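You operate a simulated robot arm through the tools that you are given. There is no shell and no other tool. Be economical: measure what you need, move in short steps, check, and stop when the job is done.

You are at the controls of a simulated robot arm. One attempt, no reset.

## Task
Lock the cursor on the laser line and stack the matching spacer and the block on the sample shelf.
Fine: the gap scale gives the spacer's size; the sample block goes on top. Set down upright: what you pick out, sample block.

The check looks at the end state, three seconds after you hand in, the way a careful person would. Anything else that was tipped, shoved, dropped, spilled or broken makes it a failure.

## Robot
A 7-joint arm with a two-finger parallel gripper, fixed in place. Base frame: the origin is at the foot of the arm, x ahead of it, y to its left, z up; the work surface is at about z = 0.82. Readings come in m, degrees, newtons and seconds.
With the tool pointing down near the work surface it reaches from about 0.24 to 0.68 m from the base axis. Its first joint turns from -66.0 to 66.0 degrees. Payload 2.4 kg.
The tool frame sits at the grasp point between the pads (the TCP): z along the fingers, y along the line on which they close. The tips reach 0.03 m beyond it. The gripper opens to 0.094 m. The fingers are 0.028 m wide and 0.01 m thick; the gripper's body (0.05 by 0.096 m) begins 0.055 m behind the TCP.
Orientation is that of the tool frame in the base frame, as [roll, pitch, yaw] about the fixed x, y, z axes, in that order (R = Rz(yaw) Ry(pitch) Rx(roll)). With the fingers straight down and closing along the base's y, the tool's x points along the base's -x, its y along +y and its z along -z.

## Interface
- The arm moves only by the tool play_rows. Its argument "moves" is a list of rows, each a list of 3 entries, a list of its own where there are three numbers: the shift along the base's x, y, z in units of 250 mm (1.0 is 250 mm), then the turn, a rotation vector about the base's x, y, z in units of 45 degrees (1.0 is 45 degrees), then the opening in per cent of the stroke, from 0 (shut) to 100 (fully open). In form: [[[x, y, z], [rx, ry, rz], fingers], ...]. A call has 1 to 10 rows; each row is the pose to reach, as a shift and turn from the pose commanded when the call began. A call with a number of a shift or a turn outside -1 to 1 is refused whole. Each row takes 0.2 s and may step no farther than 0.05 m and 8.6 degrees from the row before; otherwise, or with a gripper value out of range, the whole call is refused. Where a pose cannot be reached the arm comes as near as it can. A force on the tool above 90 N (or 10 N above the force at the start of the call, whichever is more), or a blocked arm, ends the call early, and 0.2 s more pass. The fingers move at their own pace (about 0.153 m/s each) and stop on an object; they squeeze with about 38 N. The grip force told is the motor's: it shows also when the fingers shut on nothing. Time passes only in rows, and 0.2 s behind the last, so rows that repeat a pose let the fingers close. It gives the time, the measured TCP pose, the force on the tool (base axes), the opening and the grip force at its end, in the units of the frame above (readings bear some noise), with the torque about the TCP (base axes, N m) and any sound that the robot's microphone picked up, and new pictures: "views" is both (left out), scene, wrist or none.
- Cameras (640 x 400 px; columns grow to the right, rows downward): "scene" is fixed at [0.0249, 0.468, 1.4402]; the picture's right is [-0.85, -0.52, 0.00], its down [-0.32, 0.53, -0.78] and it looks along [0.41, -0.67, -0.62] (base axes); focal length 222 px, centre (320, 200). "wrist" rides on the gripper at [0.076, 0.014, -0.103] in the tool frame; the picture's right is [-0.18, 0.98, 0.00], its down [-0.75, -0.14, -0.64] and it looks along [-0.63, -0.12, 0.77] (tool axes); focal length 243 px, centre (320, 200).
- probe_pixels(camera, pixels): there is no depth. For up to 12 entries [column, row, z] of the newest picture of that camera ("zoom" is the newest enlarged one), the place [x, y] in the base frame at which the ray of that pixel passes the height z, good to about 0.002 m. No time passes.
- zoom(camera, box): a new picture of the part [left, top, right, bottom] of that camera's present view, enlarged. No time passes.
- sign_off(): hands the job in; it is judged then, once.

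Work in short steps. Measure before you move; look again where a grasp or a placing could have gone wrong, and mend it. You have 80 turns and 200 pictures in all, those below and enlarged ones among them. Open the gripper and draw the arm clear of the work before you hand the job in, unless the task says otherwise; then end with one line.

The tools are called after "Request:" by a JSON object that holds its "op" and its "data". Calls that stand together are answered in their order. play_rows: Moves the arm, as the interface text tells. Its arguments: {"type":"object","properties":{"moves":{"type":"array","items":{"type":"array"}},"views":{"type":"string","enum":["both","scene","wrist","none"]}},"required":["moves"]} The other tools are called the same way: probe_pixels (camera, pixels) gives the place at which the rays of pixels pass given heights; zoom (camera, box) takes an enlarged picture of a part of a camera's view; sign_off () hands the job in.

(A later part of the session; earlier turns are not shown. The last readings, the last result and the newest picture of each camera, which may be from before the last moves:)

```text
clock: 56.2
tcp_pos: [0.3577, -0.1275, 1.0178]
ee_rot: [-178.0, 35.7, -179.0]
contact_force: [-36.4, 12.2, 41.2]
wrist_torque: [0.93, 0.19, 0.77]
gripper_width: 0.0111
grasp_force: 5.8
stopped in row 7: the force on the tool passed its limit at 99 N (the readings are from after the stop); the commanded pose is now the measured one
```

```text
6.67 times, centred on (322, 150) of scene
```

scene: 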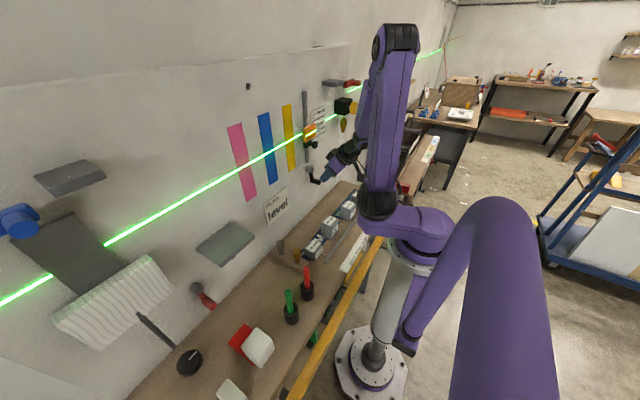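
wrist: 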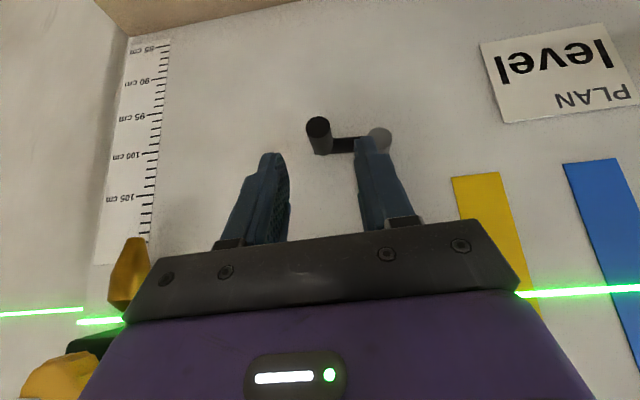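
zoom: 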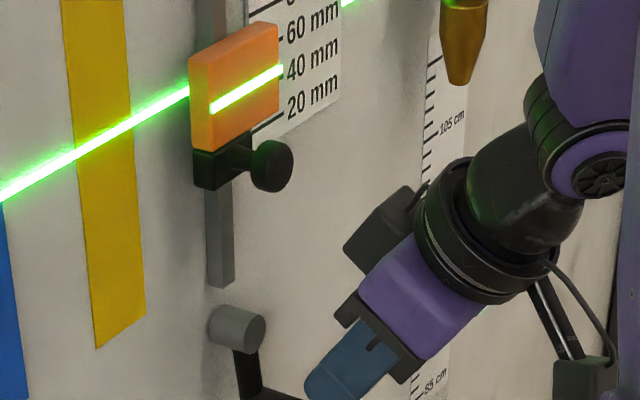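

The call stopped on force and the grip is now 11 mm wide, so the fingers slipped on the handle. I'll look with the wrist camera before moving.

Request:
{"op": "zoom", "data": {"camera": "wrist", "box": [200, 80, 440, 230]}}

Request:
{"op": "zoom", "data": {"camera": "scene", "box": [300, 155, 348, 195]}}

```text
2.67 times, centred on (320, 155) of wrist
```

zoom: 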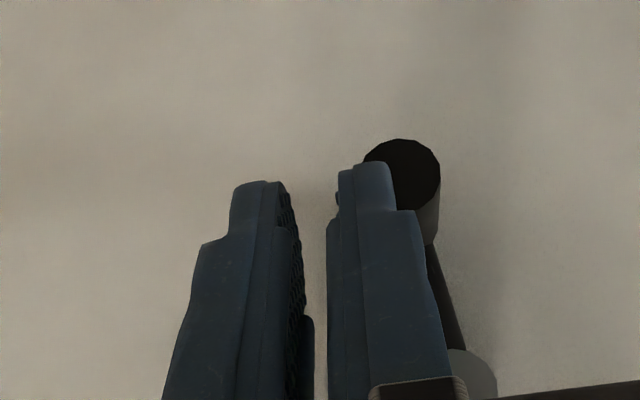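

```text
10.00 times, centred on (324, 175) of scene
```

zoom: 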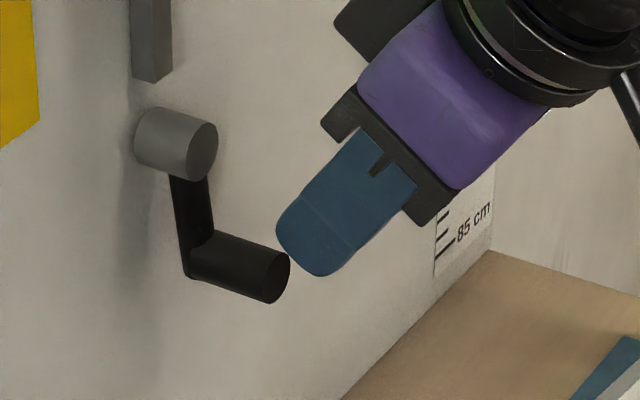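

The handle escaped ahead at y≈-0.109, z≈1.000 (about 79°). I'll retract, re-centre and grip a bit deeper.

Request:
{"op": "play_rows", "data": {"moves": [[[-0.02, -0.02, 0.02], [0, 0, 0], 12], [[-0.1, -0.02, 0.14], [0, 0, 0], 45], [[-0.1, 0.074, 0.14], [0, 0, 0], 45], [[-0.05, 0.074, 0.04], [0, 0, 0], 45], [[0, 0.074, -0.059], [0, 0, 0], 45], [[0, 0.074, -0.059], [0, 0, 0], 45]], "views": "none"}}

Request:
{"op": "zoom", "data": {"camera": "wrist", "box": [200, 80, 440, 230]}}

```text
clock: 57.6
tcp_pos: [0.3594, -0.1098, 1.0028]
ee_rot: [-177.9, 35.5, -179.2]
contact_force: [-0.3, 0.1, 0.4]
wrist_torque: [-0.04, 0.04, 0.01]
gripper_width: 0.0424
grasp_force: 0.0
```

```text
2.67 times, centred on (320, 155) of wrist
```

zoom: 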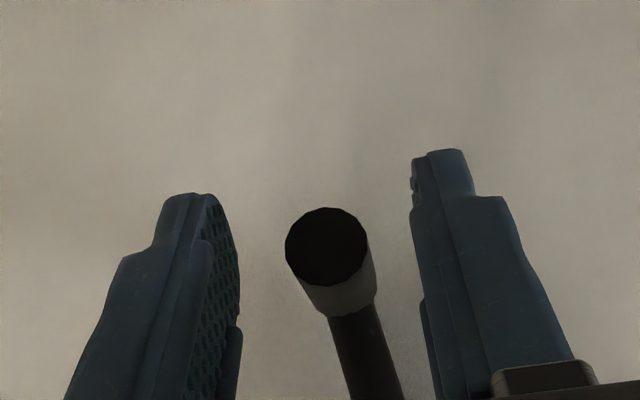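

Well centred. I'll close and push the remaining ~12° to vertical.

Request:
{"op": "play_rows", "data": {"moves": [[[0, 0, 0], [0, 0, 0], 5], [[0, 0, 0], [0, 0, 0], 5], [[0, 0.02, -0.003], [0, 0, 0], 5], [[0, 0.04, -0.004], [0, 0, 0], 5], [[0, 0.046, -0.004], [0, 0, 0], 5]], "views": "none"}}

Request:
{"op": "zoom", "data": {"camera": "scene", "box": [290, 120, 354, 190]}}

```text
clock: 58.9
tcp_pos: [0.3597, -0.0988, 1.0019]
ee_rot: [-177.9, 35.5, -179.2]
contact_force: [5.3, -13.8, -9.1]
wrist_torque: [0.05, -0.24, -0.22]
gripper_width: 0.0193
grasp_force: 45.2
```

```text
5.71 times, centred on (322, 155) of scene
```

zoom: 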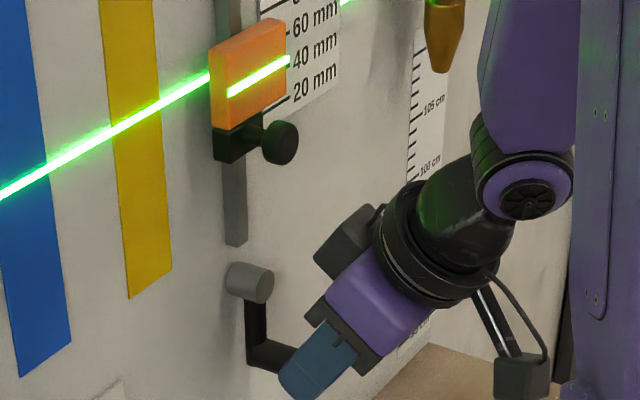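

The crank is vertical with a slight resisting force. One more small push to feel for the stop.

Request:
{"op": "play_rows", "data": {"moves": [[[0, 0.016, 0], [0, 0, 0], 5], [[0, 0.016, 0], [0, 0, 0], 5]], "views": "none"}}

```text
clock: 59.5
tcp_pos: [0.3595, -0.0986, 1.002]
ee_rot: [-177.7, 35.5, -179.5]
contact_force: [7.6, -35.1, -16.6]
wrist_torque: [-0.38, -0.49, -0.78]
gripper_width: 0.0197
grasp_force: 45.1
```

There's a firm stop, so the lock is seated. I'll relax, release, retract and swing to a downward-looking view toward the shelf and sample area.

Request:
{"op": "play_rows", "data": {"moves": [[[0, 0, 0], [0, 0, 0], 45], [[0, -0.01, 0], [0, 0, 0], 45], [[-0.07, -0.01, 0.09], [0, 0, 0], 45], [[-0.2, 0, 0.16], [0, 0.15, 0], 60], [[-0.25, 0.1, 0.3], [0, 0.3, 0], 80], [[-0.25, 0.28, 0.4], [0, 0.45, 0], 100], [[-0.25, 0.46, 0.5], [0, 0.6, 0], 100], [[-0.25, 0.64, 0.6], [0, 0.7, 0], 100], [[-0.25, 0.82, 0.7], [0, 0.79, 0], 100], [[-0.25, 0.98, 0.8], [0, 0.79, 0], 100]]}}

Request:
{"op": "zoom", "data": {"camera": "scene", "box": [290, 110, 354, 190]}}

```text
refused: row 6 steps farther than a row can; nothing moved
```

```text
5.00 times, centred on (322, 150) of scene
```

zoom: 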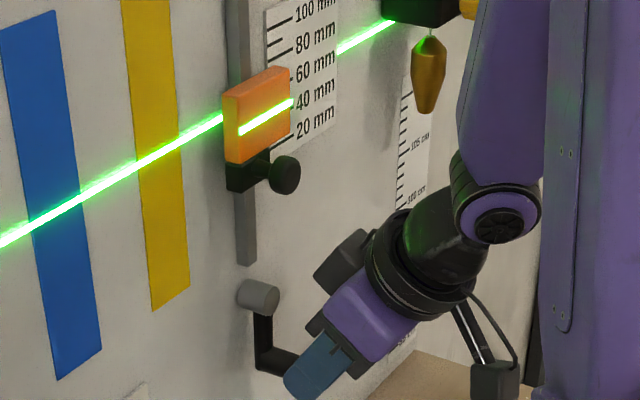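

One row step was too long, so I'll repeat with shorter steps.

Request:
{"op": "play_rows", "data": {"moves": [[[0, 0, 0], [0, 0, 0], 45], [[0, -0.01, 0], [0, 0, 0], 45], [[-0.07, -0.01, 0.09], [0, 0, 0], 45], [[-0.2, 0, 0.16], [0, 0.15, 0], 60], [[-0.25, 0.08, 0.27], [0, 0.3, 0], 80], [[-0.25, 0.23, 0.37], [0, 0.45, 0], 100], [[-0.25, 0.38, 0.47], [0, 0.6, 0], 100], [[-0.25, 0.53, 0.57], [0, 0.7, 0], 100], [[-0.25, 0.68, 0.67], [0, 0.79, 0], 100], [[-0.25, 0.83, 0.77], [0, 0.79, 0], 100]]}}

Request:
{"op": "zoom", "data": {"camera": "scene", "box": [290, 110, 354, 190]}}

```text
clock: 61.6
tcp_pos: [0.2967, 0.114, 1.1932]
ee_rot: [-178.5, -0.1, -179.4]
contact_force: [0.5, -0.3, 0.1]
wrist_torque: [0.0, 0.02, 0.01]
gripper_width: 0.0938
grasp_force: 0.0
```

scene: 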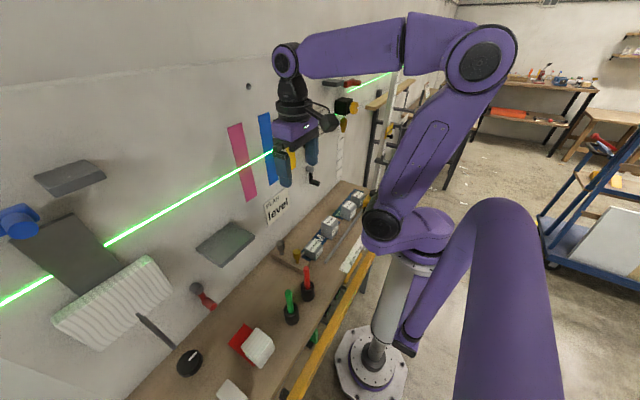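
wrist: 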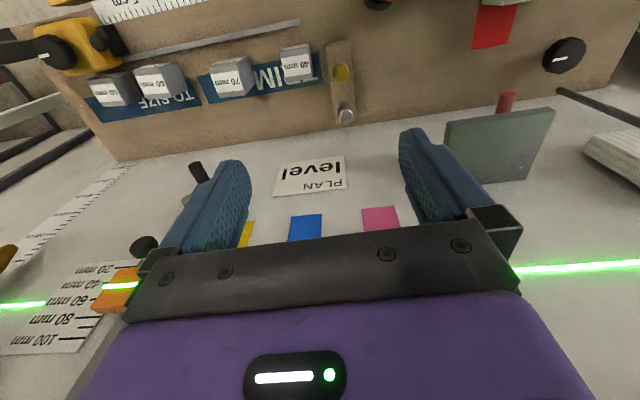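

```text
5.00 times, centred on (322, 150) of scene
```

zoom: 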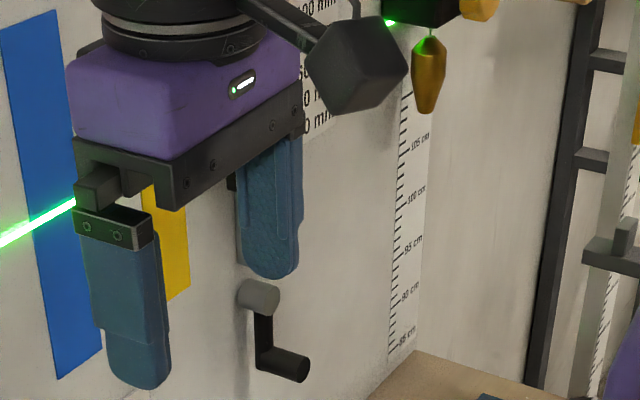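

The crank stays down. I'll move further to +y to see the shelf and sample block.

Request:
{"op": "play_rows", "data": {"moves": [[[-0.05, 0.15, 0.1], [0, 0, 0], 100], [[-0.1, 0.3, 0.2], [0, 0, 0], 100], [[-0.1, 0.45, 0.25], [0, 0, 0], 100], [[-0.1, 0.6, 0.25], [0, 0, 0], 100], [[-0.1, 0.7, 0.25], [0, 0, 0], 100]]}}

Request:
{"op": "zoom", "data": {"camera": "scene", "box": [180, 200, 340, 300]}}

Request:
{"op": "zoom", "data": {"camera": "scene", "box": [160, 300, 320, 400]}}

Request:
{"op": "zoom", "data": {"camera": "scene", "box": [0, 140, 240, 290]}}

```text
clock: 62.9
tcp_pos: [0.2708, 0.2887, 1.2569]
ee_rot: [-178.5, -0.1, -179.3]
contact_force: [-0.7, -0.2, -0.1]
wrist_torque: [-0.02, -0.01, 0.02]
gripper_width: 0.0939
grasp_force: 0.0
```

scene: 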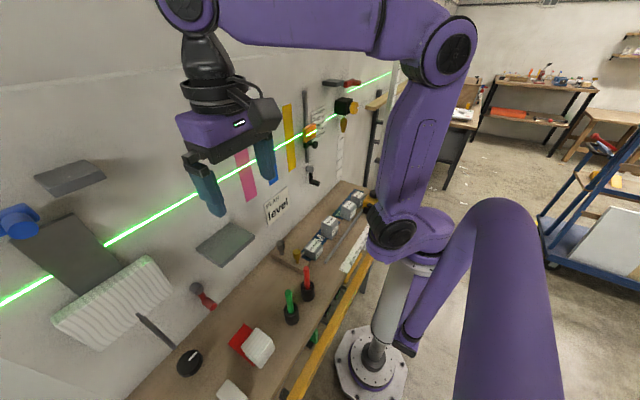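
wrist: 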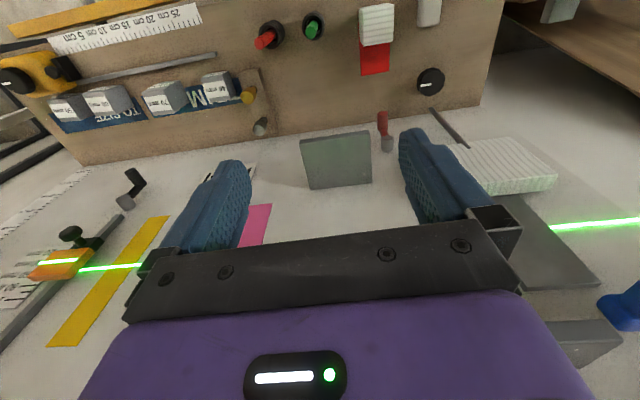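

```text
4.00 times, centred on (260, 250) of scene
```

zoom: 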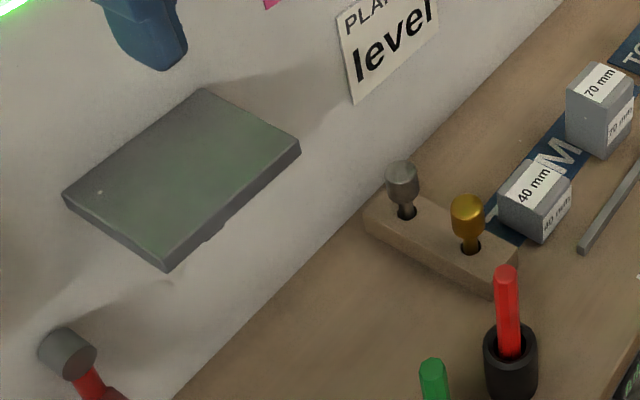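

```text
4.00 times, centred on (240, 350) of scene
```

zoom: 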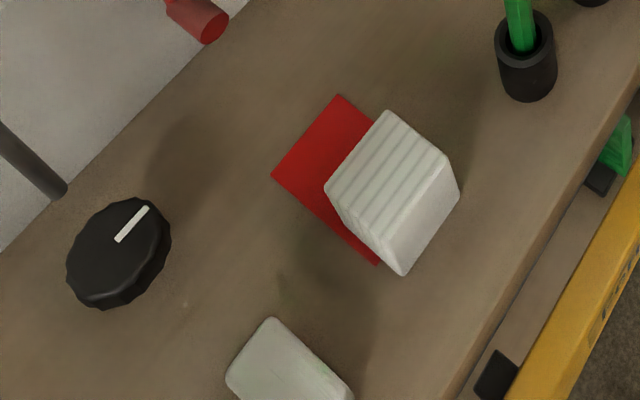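

```text
2.67 times, centred on (120, 215) of scene
```

zoom: 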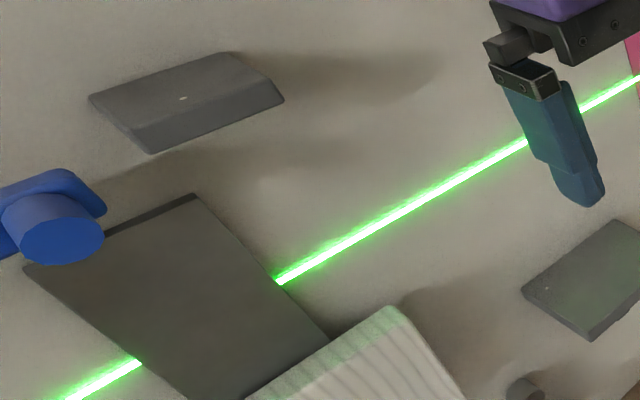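

I'll probe the shelf corners at several candidate heights; the back edge should land at the wall x≈0.43. I'll probe the block and spacers too.

Request:
{"op": "probe_pixels", "data": {"camera": "scene", "pixels": [[231, 222, 1.05], [196, 248, 1.05], [255, 237, 1.05], [222, 264, 1.05], [231, 222, 1.0], [196, 248, 1.0], [255, 237, 1.0], [222, 264, 1.0], [257, 328, 0.87], [242, 346, 0.87], [260, 369, 0.82], [274, 347, 0.87]]}}

Request:
{"op": "probe_pixels", "data": {"camera": "wrist", "pixels": [[300, 143, 1.05], [368, 130, 1.05], [373, 182, 1.05], [312, 190, 1.05], [300, 143, 1.0], [368, 130, 1.0], [360, 10, 0.865], [393, 4, 0.865], [393, 40, 0.865], [361, 46, 0.865], [376, 75, 0.82], [105, 105, 0.88]]}}

Request:
{"op": "zoom", "data": {"camera": "wrist", "box": [280, 0, 440, 200]}}

Request:
{"op": "zoom", "data": {"camera": "wrist", "box": [40, 50, 280, 150]}}

```text
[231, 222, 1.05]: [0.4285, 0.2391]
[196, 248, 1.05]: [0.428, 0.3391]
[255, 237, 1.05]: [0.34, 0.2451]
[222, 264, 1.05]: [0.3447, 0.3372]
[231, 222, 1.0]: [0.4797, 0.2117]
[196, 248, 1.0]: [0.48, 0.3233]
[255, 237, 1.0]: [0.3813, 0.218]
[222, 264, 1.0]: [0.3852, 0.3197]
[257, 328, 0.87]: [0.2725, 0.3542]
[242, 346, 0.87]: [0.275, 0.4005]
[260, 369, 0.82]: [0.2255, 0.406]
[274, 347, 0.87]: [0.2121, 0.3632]
```

```text
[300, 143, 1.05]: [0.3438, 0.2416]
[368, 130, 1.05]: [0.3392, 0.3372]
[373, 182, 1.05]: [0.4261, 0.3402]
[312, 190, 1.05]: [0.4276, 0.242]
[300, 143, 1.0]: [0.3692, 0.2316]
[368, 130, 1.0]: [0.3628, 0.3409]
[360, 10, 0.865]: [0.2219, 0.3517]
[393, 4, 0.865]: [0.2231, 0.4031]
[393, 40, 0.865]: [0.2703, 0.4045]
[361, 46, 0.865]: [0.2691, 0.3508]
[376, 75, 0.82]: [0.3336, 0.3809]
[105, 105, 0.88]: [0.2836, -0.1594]
```

```text
2.00 times, centred on (360, 100) of wrist
```

zoom: 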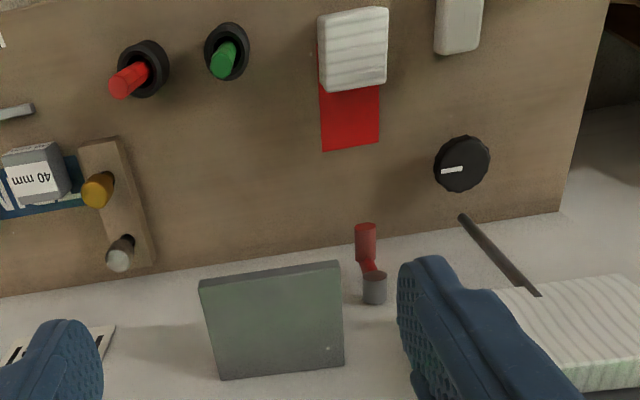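

```text
2.67 times, centred on (160, 100) of wrist
```

zoom: 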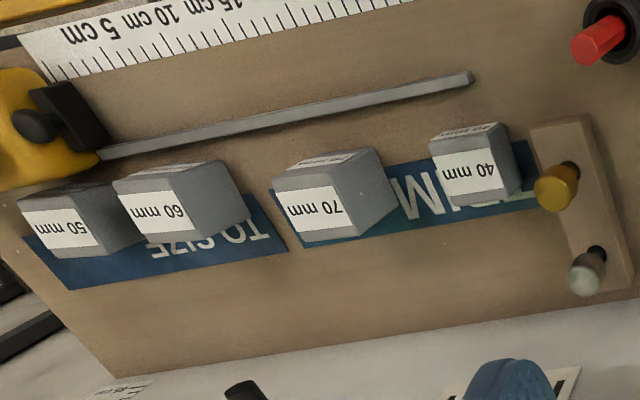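

The shelf top is at z≈1.05, x 0.34–0.428, y 0.240–0.339. The laser is 120 mm above it, which fits a 60 mm spacer plus block. Next I'll go over the 60 mm spacer near (0.285,-0.17).

Request:
{"op": "play_rows", "data": {"moves": [[[0.01, -0.19, 0], [0, 0, 0], 100], [[0.02, -0.38, 0], [0, 0, 0], 100], [[0.03, -0.57, 0], [0, 0, 0], 100], [[0.03, -0.76, 0], [0, 0, 0], 100], [[0.03, -0.95, -0.05], [0, 0, 0], 100]], "views": "none"}}

Request:
{"op": "play_rows", "data": {"moves": [[[-0.03, -0.18, -0.05], [0, 0, 0], 100], [[-0.06, -0.36, -0.1], [0, 0, 0], 100], [[-0.09, -0.54, -0.15], [0, 0, 0], 100], [[-0.1, -0.72, -0.2], [0, 0, 0], 100], [[-0.12, -0.86, -0.3], [0, 0, 0], 100], [[-0.12, -0.88, -0.42], [0, 0, 0], 100]]}}

Request:
{"op": "zoom", "data": {"camera": "wrist", "box": [200, 0, 440, 200]}}

```text
clock: 64.0
tcp_pos: [0.2778, 0.0504, 1.2438]
ee_rot: [-178.5, 0.0, -179.3]
contact_force: [0.3, 0.5, -0.4]
wrist_torque: [-0.01, 0.0, -0.02]
gripper_width: 0.0942
grasp_force: 0.1
```

```text
clock: 65.5
tcp_pos: [0.2485, -0.17, 1.1379]
ee_rot: [-178.5, 0.0, -179.2]
contact_force: [0.6, -0.6, 1.3]
wrist_torque: [-0.02, -0.03, -0.02]
gripper_width: 0.0941
grasp_force: 0.0
```

scene: 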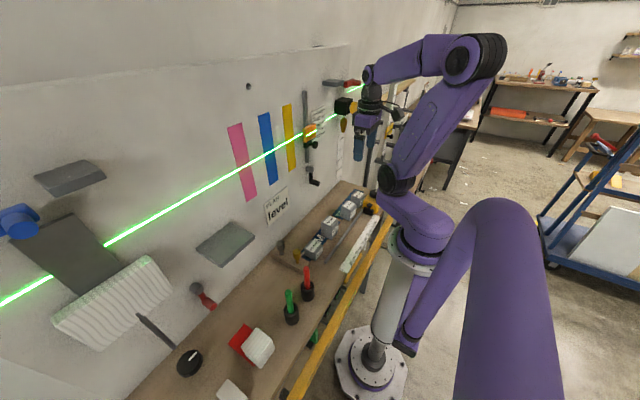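
wrist: 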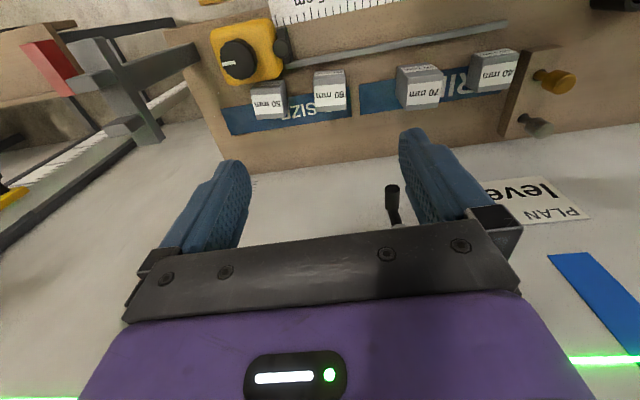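

```text
2.00 times, centred on (320, 100) of wrist
```

zoom: 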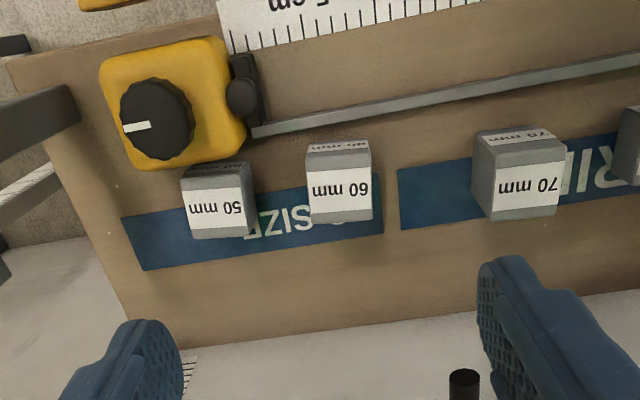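

Request:
{"op": "probe_pixels", "data": {"camera": "wrist", "pixels": [[314, 81, 0.88], [346, 78, 0.88], [316, 111, 0.88], [346, 109, 0.88], [314, 72, 0.84], [253, 96, 0.87], [285, 118, 0.87], [397, 80, 0.89], [440, 108, 0.89], [285, 67, 0.82], [320, 60, 0.82]]}}

Request:
{"op": "probe_pixels", "data": {"camera": "scene", "pixels": [[341, 207, 0.88], [347, 200, 0.88], [355, 206, 0.88], [349, 212, 0.88]]}}

Request:
{"op": "zoom", "data": {"camera": "scene", "box": [330, 185, 378, 225]}}

```text
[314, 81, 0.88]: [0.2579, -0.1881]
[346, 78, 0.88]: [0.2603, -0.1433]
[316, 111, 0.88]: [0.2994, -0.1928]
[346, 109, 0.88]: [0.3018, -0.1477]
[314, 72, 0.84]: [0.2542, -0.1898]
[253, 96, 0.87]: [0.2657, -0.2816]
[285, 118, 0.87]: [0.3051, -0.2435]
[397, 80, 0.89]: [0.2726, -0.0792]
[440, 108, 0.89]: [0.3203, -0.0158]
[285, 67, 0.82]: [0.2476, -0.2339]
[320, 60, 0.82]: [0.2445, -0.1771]
```

```text
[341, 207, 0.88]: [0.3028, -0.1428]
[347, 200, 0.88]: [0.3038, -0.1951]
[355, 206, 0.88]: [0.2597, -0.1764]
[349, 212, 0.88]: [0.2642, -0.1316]
```

```text
10.00 times, centred on (354, 205) of scene
```

zoom: 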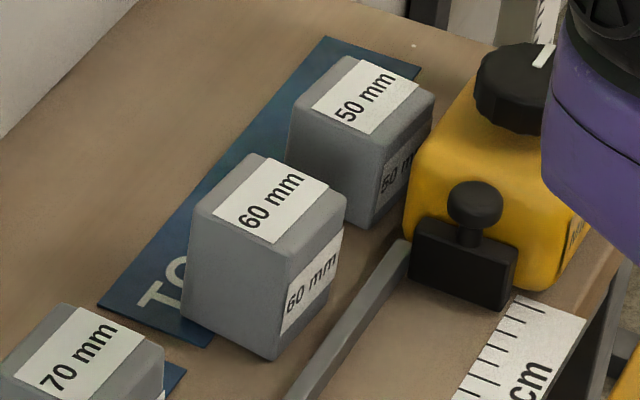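

The 60 mm spacer is centred at (0.280,-0.168) and yawed about -4°. I'll hover over it with roll and yaw corrected and check.

Request:
{"op": "play_rows", "data": {"moves": [[[0.06, 0.004, -0.15], [0.033, 0, -0.06], 100], [[0.126, 0.008, -0.33], [0.033, 0, -0.06], 100], [[0.126, 0.008, -0.51], [0.033, 0, -0.06], 100], [[0.126, 0.008, -0.68], [0.033, 0, -0.06], 100], [[0.126, 0.008, -0.752], [0.033, 0, -0.06], 100]]}}

Request:
{"op": "zoom", "data": {"camera": "scene", "box": [310, 160, 390, 230]}}

```text
clock: 66.7
tcp_pos: [0.2801, -0.1669, 0.9513]
ee_rot: [180.0, 0.0, 178.1]
contact_force: [-0.3, 0.5, 0.4]
wrist_torque: [0.02, 0.02, -0.01]
gripper_width: 0.0941
grasp_force: 0.0
```

scene: 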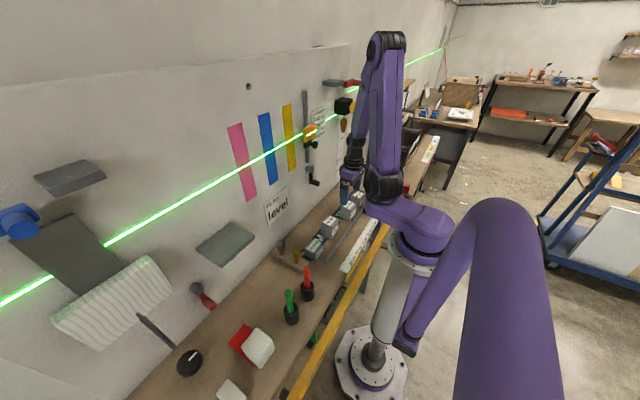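
wrist: 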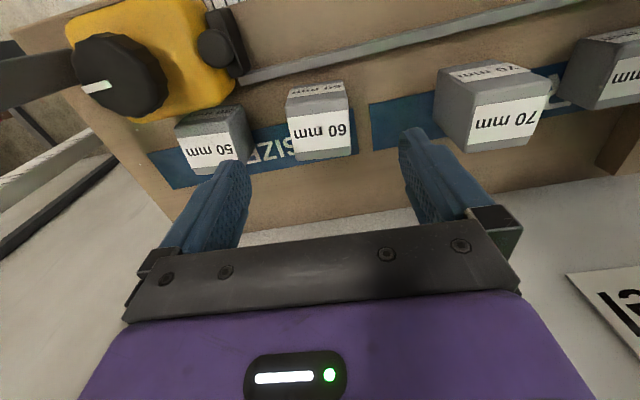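

```text
5.71 times, centred on (350, 195) of scene
```

zoom: 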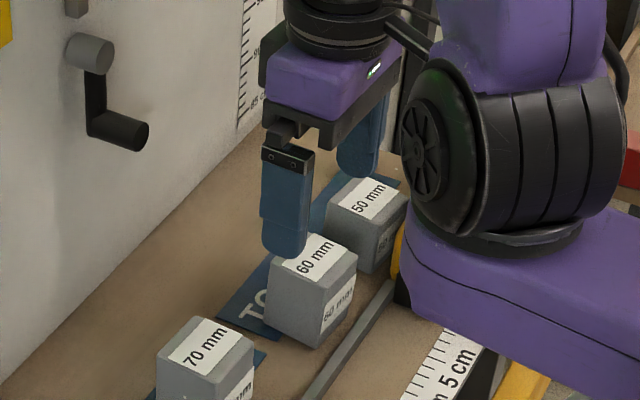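

Request:
{"op": "probe_pixels", "data": {"camera": "wrist", "pixels": [[287, 100, 0.88], [348, 95, 0.88], [296, 161, 0.88], [353, 155, 0.88], [248, 158, 0.87], [437, 100, 0.89]]}}

```text
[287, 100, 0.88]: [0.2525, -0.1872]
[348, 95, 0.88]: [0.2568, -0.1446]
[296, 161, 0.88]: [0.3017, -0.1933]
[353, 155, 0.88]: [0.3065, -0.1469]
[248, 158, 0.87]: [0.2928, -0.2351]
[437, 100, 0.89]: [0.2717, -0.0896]
```

The centre is confirmed at (0.279,-0.168) with yaw ≈-6°. I'll turn 4° more, descend and grasp.

Request:
{"op": "play_rows", "data": {"moves": [[[-0.002, -0.004, -0.12], [0, 0, -0.09], 100], [[-0.002, -0.004, -0.25], [0, 0, -0.09], 100], [[-0.002, -0.004, -0.365], [0, 0, -0.09], 100], [[-0.002, -0.004, -0.365], [0, 0, -0.09], 60], [[-0.002, -0.004, -0.365], [0, 0, -0.09], 30], [[-0.002, -0.004, -0.365], [0, 0, -0.09], 30]], "views": "wrist"}}

```text
clock: 68.0
tcp_pos: [0.2805, -0.1686, 0.8599]
ee_rot: [180.0, 0.0, 173.9]
contact_force: [0.4, -0.5, -0.1]
wrist_torque: [0.02, -0.02, -0.03]
gripper_width: 0.0498
grasp_force: 38.0
```

wrist: 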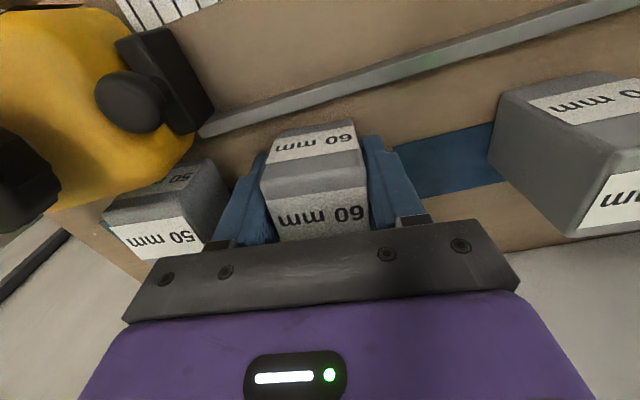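

Gripped (49.8 mm wide). I'll lift straight up and straighten the yaw.

Request:
{"op": "play_rows", "data": {"moves": [[[0, 0, 0.1], [0, 0, 0], 30], [[0, 0, 0.28], [0, 0, 0], 30], [[0, 0, 0.46], [0, 0, 0], 30], [[0, 0, 0.64], [0, 0, 0.07], 30], [[0, 0.05, 0.82], [0, 0, 0.136], 30], [[0, 0.2, 0.92], [0, 0, 0.136], 30], [[0, 0.38, 0.96], [0, 0, 0.136], 30], [[0, 0.56, 1.0], [0, 0, 0.136], 30], [[0, 0.75, 1.0], [0, 0, 0.136], 30], [[0, 0.94, 1.0], [0, 0, 0.136], 30]]}}

```text
clock: 70.2
tcp_pos: [0.2794, 0.0674, 1.1101]
ee_rot: [-179.9, 0.0, -179.9]
contact_force: [0.2, -0.1, -1.0]
wrist_torque: [0.01, 0.04, 0.01]
gripper_width: 0.05
grasp_force: 38.1
```

scene: 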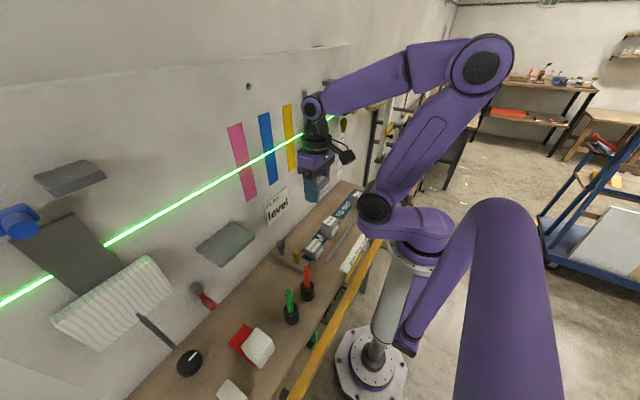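
wrist: 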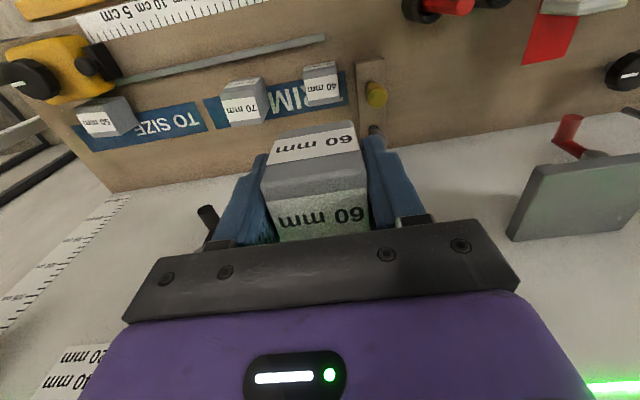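

I'll carry it to above the shelf centre (0.383,0.290).

Request:
{"op": "play_rows", "data": {"moves": [[[0, 0.1, 0.1], [0, 0, 0], 30], [[0, 0.28, 0.16], [0, 0, 0], 30], [[0, 0.46, 0.16], [0, 0, 0], 30], [[0, 0.64, 0.16], [0, 0, 0], 30], [[0.05, 0.8, 0.16], [0, 0, 0], 30], [[0.2, 0.89, 0.16], [0, 0, 0], 30], [[0.33, 0.89, 0.16], [0, 0, 0], 30], [[0.414, 0.89, 0.16], [0, 0, 0], 30], [[0.414, 0.89, 0.16], [0, 0, 0], 30]]}}

Request:
{"op": "zoom", "data": {"camera": "scene", "box": [160, 160, 288, 270]}}

```text
clock: 72.2
tcp_pos: [0.3833, 0.2879, 1.1498]
ee_rot: [-180.0, -0.1, -179.9]
contact_force: [-0.6, 0.1, -0.6]
wrist_torque: [0.04, 0.01, 0.01]
gripper_width: 0.0498
grasp_force: 37.7
```

scene: 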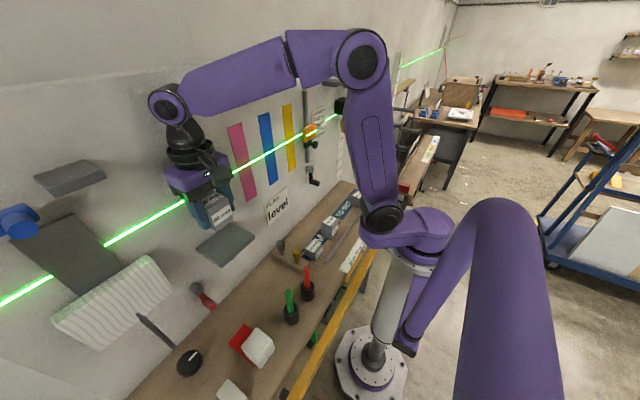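
wrist: 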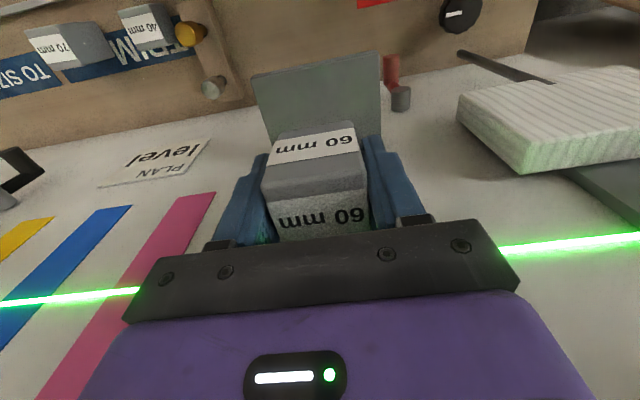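

```text
3.64 times, centred on (224, 215) of scene
```

zoom: 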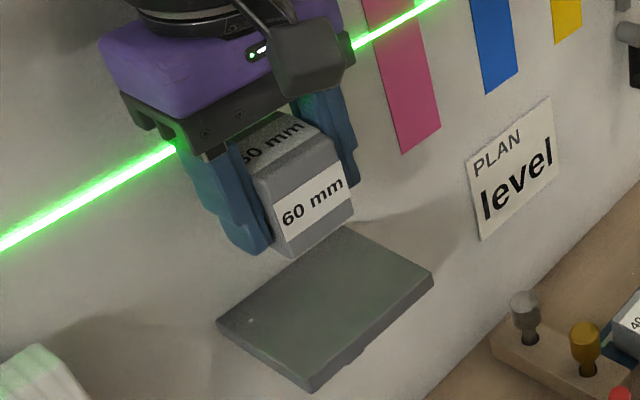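

It's positioned above the shelf. I'll descend to just above the expected contact (TCP z 1.090).

Request:
{"op": "play_rows", "data": {"moves": [[[0, 0.004, -0.1], [0, 0, 0], 30], [[0, 0.004, -0.2], [0, 0, 0], 30], [[0, 0.004, -0.224], [0, 0, 0], 30], [[0, 0.004, -0.232], [0, 0, 0], 30]], "views": "none"}}

Request:
{"op": "zoom", "data": {"camera": "scene", "box": [184, 180, 264, 270]}}

```text
clock: 73.2
tcp_pos: [0.3832, 0.2903, 1.0921]
ee_rot: [180.0, 0.0, -180.0]
contact_force: [-0.5, -0.9, -1.1]
wrist_torque: [-0.03, -0.02, 0.0]
gripper_width: 0.0499
grasp_force: 37.9
```

```text
4.44 times, centred on (224, 225) of scene
```

zoom: 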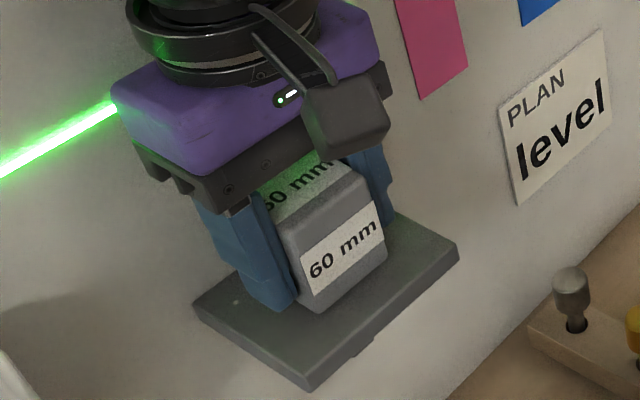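

Nearly down, no contact yet. I'll lower in 1 mm steps, watching force.

Request:
{"op": "play_rows", "data": {"moves": [[[0, 0, -0.004], [0, 0, 0], 30], [[0, 0, -0.008], [0, 0, 0], 30], [[0, 0, -0.012], [0, 0, 0], 30]], "views": "none"}}

```text
clock: 74.0
tcp_pos: [0.3834, 0.2905, 1.0885]
ee_rot: [-180.0, 0.0, -179.9]
contact_force: [0.1, -1.1, 3.8]
wrist_torque: [-0.02, 0.1, -0.03]
gripper_width: 0.0496
grasp_force: 38.1
```

Contact (+4 N) at z 1.0885. I'll release, wait and rise.

Request:
{"op": "play_rows", "data": {"moves": [[[0, 0, -0.002], [0, 0, 0], 30], [[0, 0, -0.002], [0, 0, 0], 75], [[0, 0, -0.002], [0, 0, 0], 75], [[0, 0, 0.1], [0, 0, 0], 75], [[0, 0, 0.28], [0, 0, 0], 75], [[0, 0, 0.46], [0, 0, 0], 75], [[-0.1, 0, 0.6], [0, 0, 0], 100]]}}

Request:
{"op": "zoom", "data": {"camera": "scene", "box": [184, 180, 264, 270]}}

Request:
{"op": "zoom", "data": {"camera": "wrist", "box": [240, 60, 432, 200]}}

```text
clock: 75.7
tcp_pos: [0.3572, 0.2905, 1.24]
ee_rot: [-179.9, -0.1, -179.9]
contact_force: [-0.3, -0.3, 0.8]
wrist_torque: [0.01, 0.0, 0.01]
gripper_width: 0.0943
grasp_force: 0.0
```

scene: 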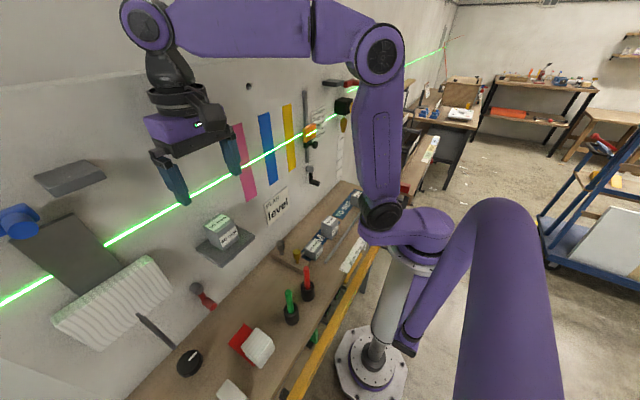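
wrist: 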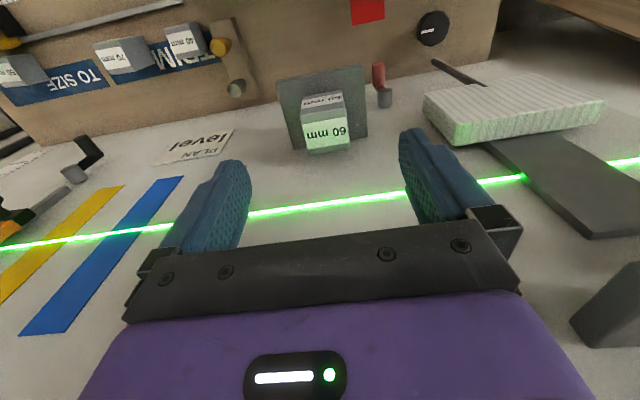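

```text
4.44 times, centred on (224, 225) of scene
```

zoom: 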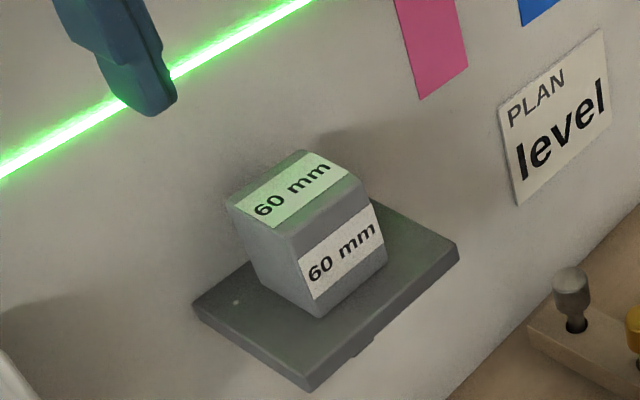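

```text
2.86 times, centred on (336, 130) of wrist
```

zoom: 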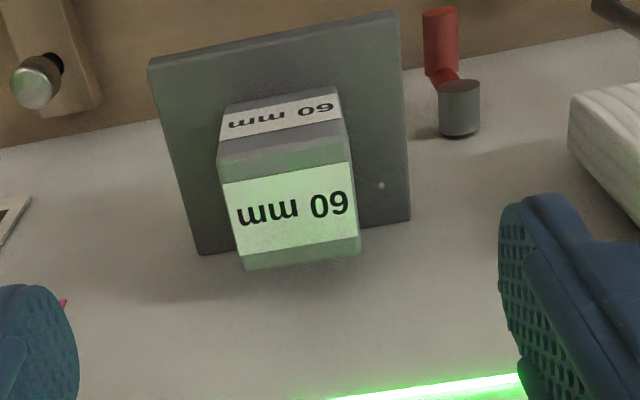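

The 60 mm spacer stands upright on the shelf. Next I'll go over the ribbed sample block at about (0.247,0.377).

Request:
{"op": "play_rows", "data": {"moves": [[[-0.18, 0, 0], [0, 0, 0], 100], [[-0.36, 0.05, 0], [0, 0, 0], 100], [[-0.52, 0.12, -0.05], [0, 0, 0], 100], [[-0.54, 0.24, -0.18], [0, 0, 0], 100], [[-0.54, 0.346, -0.34], [0, 0, 0], 100], [[-0.54, 0.346, -0.52], [0, 0, 0], 100], [[-0.54, 0.346, -0.7], [0, 0, 0], 100]]}}

Request:
{"op": "zoom", "data": {"camera": "scene", "box": [190, 280, 310, 380]}}

```text
clock: 77.2
tcp_pos: [0.2236, 0.3785, 1.0631]
ee_rot: [180.0, 0.1, -179.8]
contact_force: [0.1, 0.4, 1.2]
wrist_torque: [0.02, -0.02, 0.03]
gripper_width: 0.0939
grasp_force: 0.1
```

scene: 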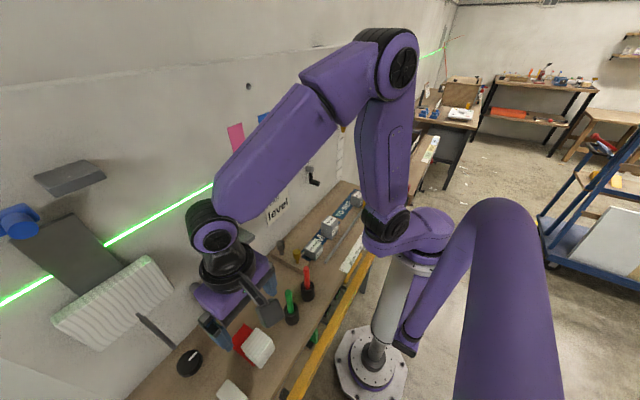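
wrist: 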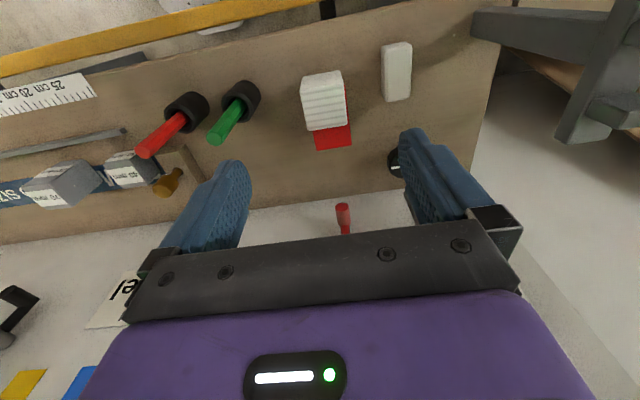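

```text
4.00 times, centred on (250, 330) of scene
```

zoom: 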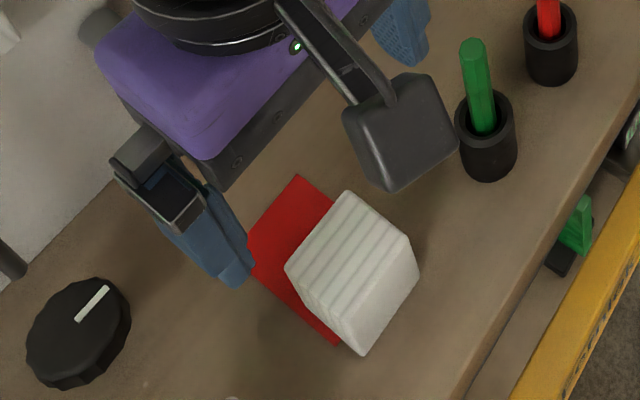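

Request:
{"op": "zoom", "data": {"camera": "wrist", "box": [180, 40, 436, 200]}}

Request:
{"op": "probe_pixels", "data": {"camera": "scene", "pixels": [[257, 327, 0.88], [241, 348, 0.88], [273, 345, 0.88], [260, 369, 0.82], [259, 364, 0.88], [291, 318, 0.82], [289, 292, 0.92]]}}

```text
2.50 times, centred on (308, 120) of wrist
```

zoom: 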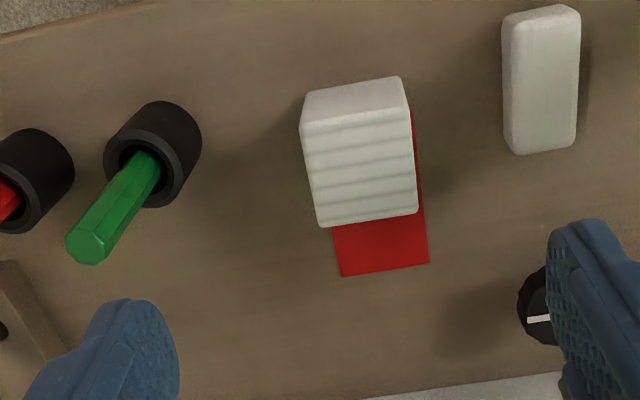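

```text
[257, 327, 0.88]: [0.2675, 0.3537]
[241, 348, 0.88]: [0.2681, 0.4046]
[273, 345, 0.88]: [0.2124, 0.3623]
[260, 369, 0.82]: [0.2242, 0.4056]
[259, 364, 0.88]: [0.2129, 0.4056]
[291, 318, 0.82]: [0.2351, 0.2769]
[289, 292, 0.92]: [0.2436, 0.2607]
```

Request:
{"op": "probe_pixels", "data": {"camera": "wrist", "pixels": [[301, 91, 0.88], [343, 82, 0.88], [347, 125, 0.88], [308, 131, 0.88], [301, 91, 0.87], [343, 82, 0.87], [347, 125, 0.87], [308, 131, 0.87], [308, 131, 0.86], [235, 143, 0.92]]}}

```text
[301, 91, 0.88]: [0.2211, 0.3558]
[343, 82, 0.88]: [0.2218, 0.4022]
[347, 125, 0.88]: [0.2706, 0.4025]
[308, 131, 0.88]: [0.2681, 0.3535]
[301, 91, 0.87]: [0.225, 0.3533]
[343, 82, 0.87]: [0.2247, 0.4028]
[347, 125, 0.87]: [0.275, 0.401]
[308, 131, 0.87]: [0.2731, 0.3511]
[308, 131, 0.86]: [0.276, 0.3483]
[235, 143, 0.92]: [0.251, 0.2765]
```

The top is at z=0.88 by both cameras, so the block is 60 mm tall and centred at (0.2455,0.3785); 60+60 reaches the laser exactly. I'll descend and grasp.

Request:
{"op": "play_rows", "data": {"moves": [[[0.05, 0, -0.15], [0, 0, 0], 100], [[0.088, 0, -0.33], [0, 0, 0], 100], [[0.088, 0, -0.51], [0, 0, 0], 100], [[0.088, 0, -0.68], [0, 0, 0], 100], [[0.088, 0, -0.804], [0, 0, 0], 100], [[0.088, 0, -0.804], [0, 0, 0], 60], [[0.088, 0, -0.804], [0, 0, 0], 30], [[0.088, 0, -0.804], [0, 0, 0], 30]]}}

```text
clock: 79.0
tcp_pos: [0.2455, 0.3775, 0.8611]
ee_rot: [-180.0, 0.0, -179.8]
contact_force: [0.3, 0.0, 0.8]
wrist_torque: [0.01, 0.03, -0.01]
gripper_width: 0.0539
grasp_force: 38.2
```

scene: 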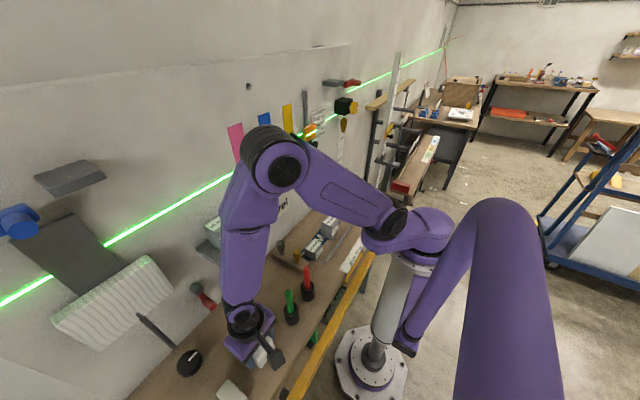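
wrist: 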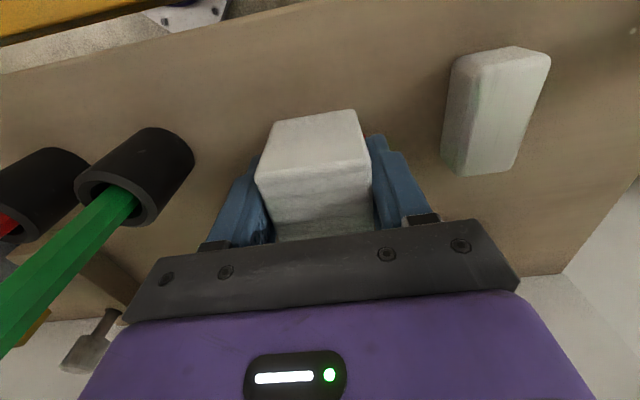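

Gripped (53.9 mm). I'll lift straight up.

Request:
{"op": "play_rows", "data": {"moves": [[[0, 0, 0.1], [0, 0, 0], 30], [[0, 0, 0.28], [0, 0, 0], 30], [[0, 0, 0.46], [0, 0, 0], 30], [[0, 0, 0.64], [0, 0, 0], 30], [[0, 0, 0.82], [0, 0, 0], 30], [[0, 0, 1.0], [0, 0, 0], 30]], "views": "none"}}

Request:
{"op": "play_rows", "data": {"moves": [[[0, -0.05, 0.18], [0, 0, 0], 30], [[0, -0.2, 0.3], [0, 0, 0], 30], [[0.1, -0.3, 0.36], [0, 0, 0], 30], [[0.25, -0.352, 0.36], [0, 0, 0], 30], [[0.4, -0.352, 0.36], [0, 0, 0], 30], [[0.53, -0.352, 0.36], [0, 0, 0], 30], [[0.55, -0.352, 0.36], [0, 0, 0], 30], [[0.55, -0.352, 0.36], [0, 0, 0], 30]]}}

Request:
{"op": "zoom", "data": {"camera": "scene", "box": [170, 160, 274, 270]}}

```text
clock: 80.5
tcp_pos: [0.2456, 0.3781, 1.1132]
ee_rot: [-179.8, 0.0, -179.8]
contact_force: [-0.4, -0.9, -1.8]
wrist_torque: [0.01, 0.02, -0.01]
gripper_width: 0.054
grasp_force: 38.3
```

```text
clock: 82.2
tcp_pos: [0.3823, 0.2891, 1.2031]
ee_rot: [180.0, -0.1, -179.9]
contact_force: [-0.6, -0.6, -0.4]
wrist_torque: [0.01, -0.03, -0.01]
gripper_width: 0.0538
grasp_force: 37.7
```

scene: 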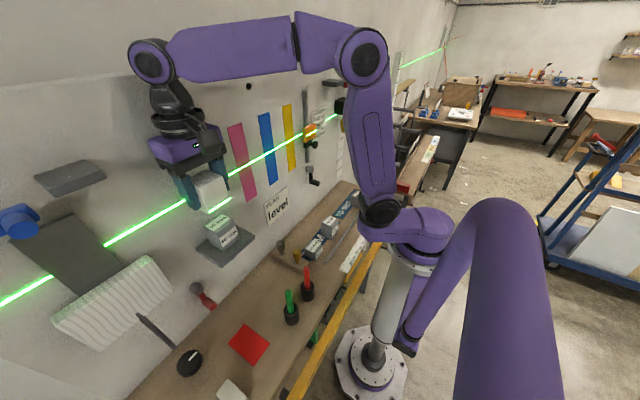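
wrist: 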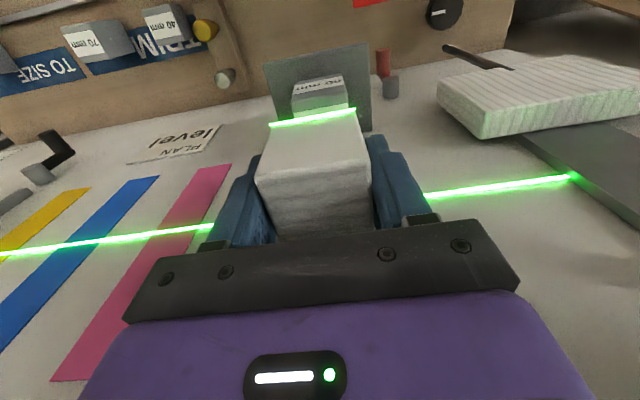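

```text
3.64 times, centred on (222, 215) of scene
```

zoom: 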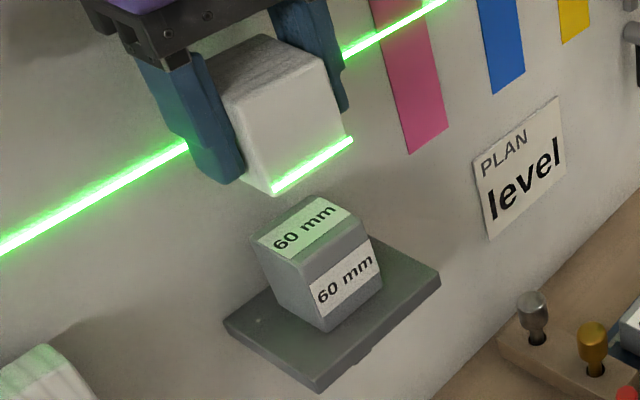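

Aligned above the spacer at (0.3825,0.289). Expected contact is TCP z≈1.149, so I'll descend to 1.152 first.

Request:
{"op": "play_rows", "data": {"moves": [[[0.003, 0.004, -0.1], [0, 0, 0], 30], [[0.003, 0.004, -0.18], [0, 0, 0], 30], [[0.003, 0.004, -0.2], [0, 0, 0], 30]], "views": "none"}}

Request:
{"op": "zoom", "data": {"camera": "scene", "box": [184, 170, 264, 270]}}

```text
clock: 83.0
tcp_pos: [0.3846, 0.2904, 1.1523]
ee_rot: [-180.0, 0.0, -179.9]
contact_force: [-0.6, -0.5, -0.6]
wrist_torque: [-0.01, 0.01, 0.02]
gripper_width: 0.0535
grasp_force: 38.3
```

```text
4.00 times, centred on (224, 220) of scene
```

zoom: 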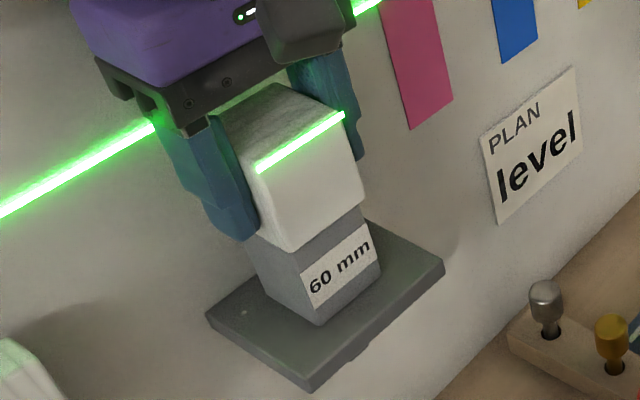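

The laser grazes the block's top edge, just as intended. I'll lower in 1 mm steps to contact.

Request:
{"op": "play_rows", "data": {"moves": [[[0, 0, -0.004], [0, 0, 0], 30], [[0, 0, -0.008], [0, 0, 0], 30], [[0, 0, -0.012], [0, 0, 0], 30]], "views": "none"}}

```text
clock: 83.8
tcp_pos: [0.3832, 0.2902, 1.1499]
ee_rot: [180.0, -0.1, -179.9]
contact_force: [-0.2, 0.2, 2.7]
wrist_torque: [-0.02, 0.02, 0.0]
gripper_width: 0.0538
grasp_force: 37.8
```

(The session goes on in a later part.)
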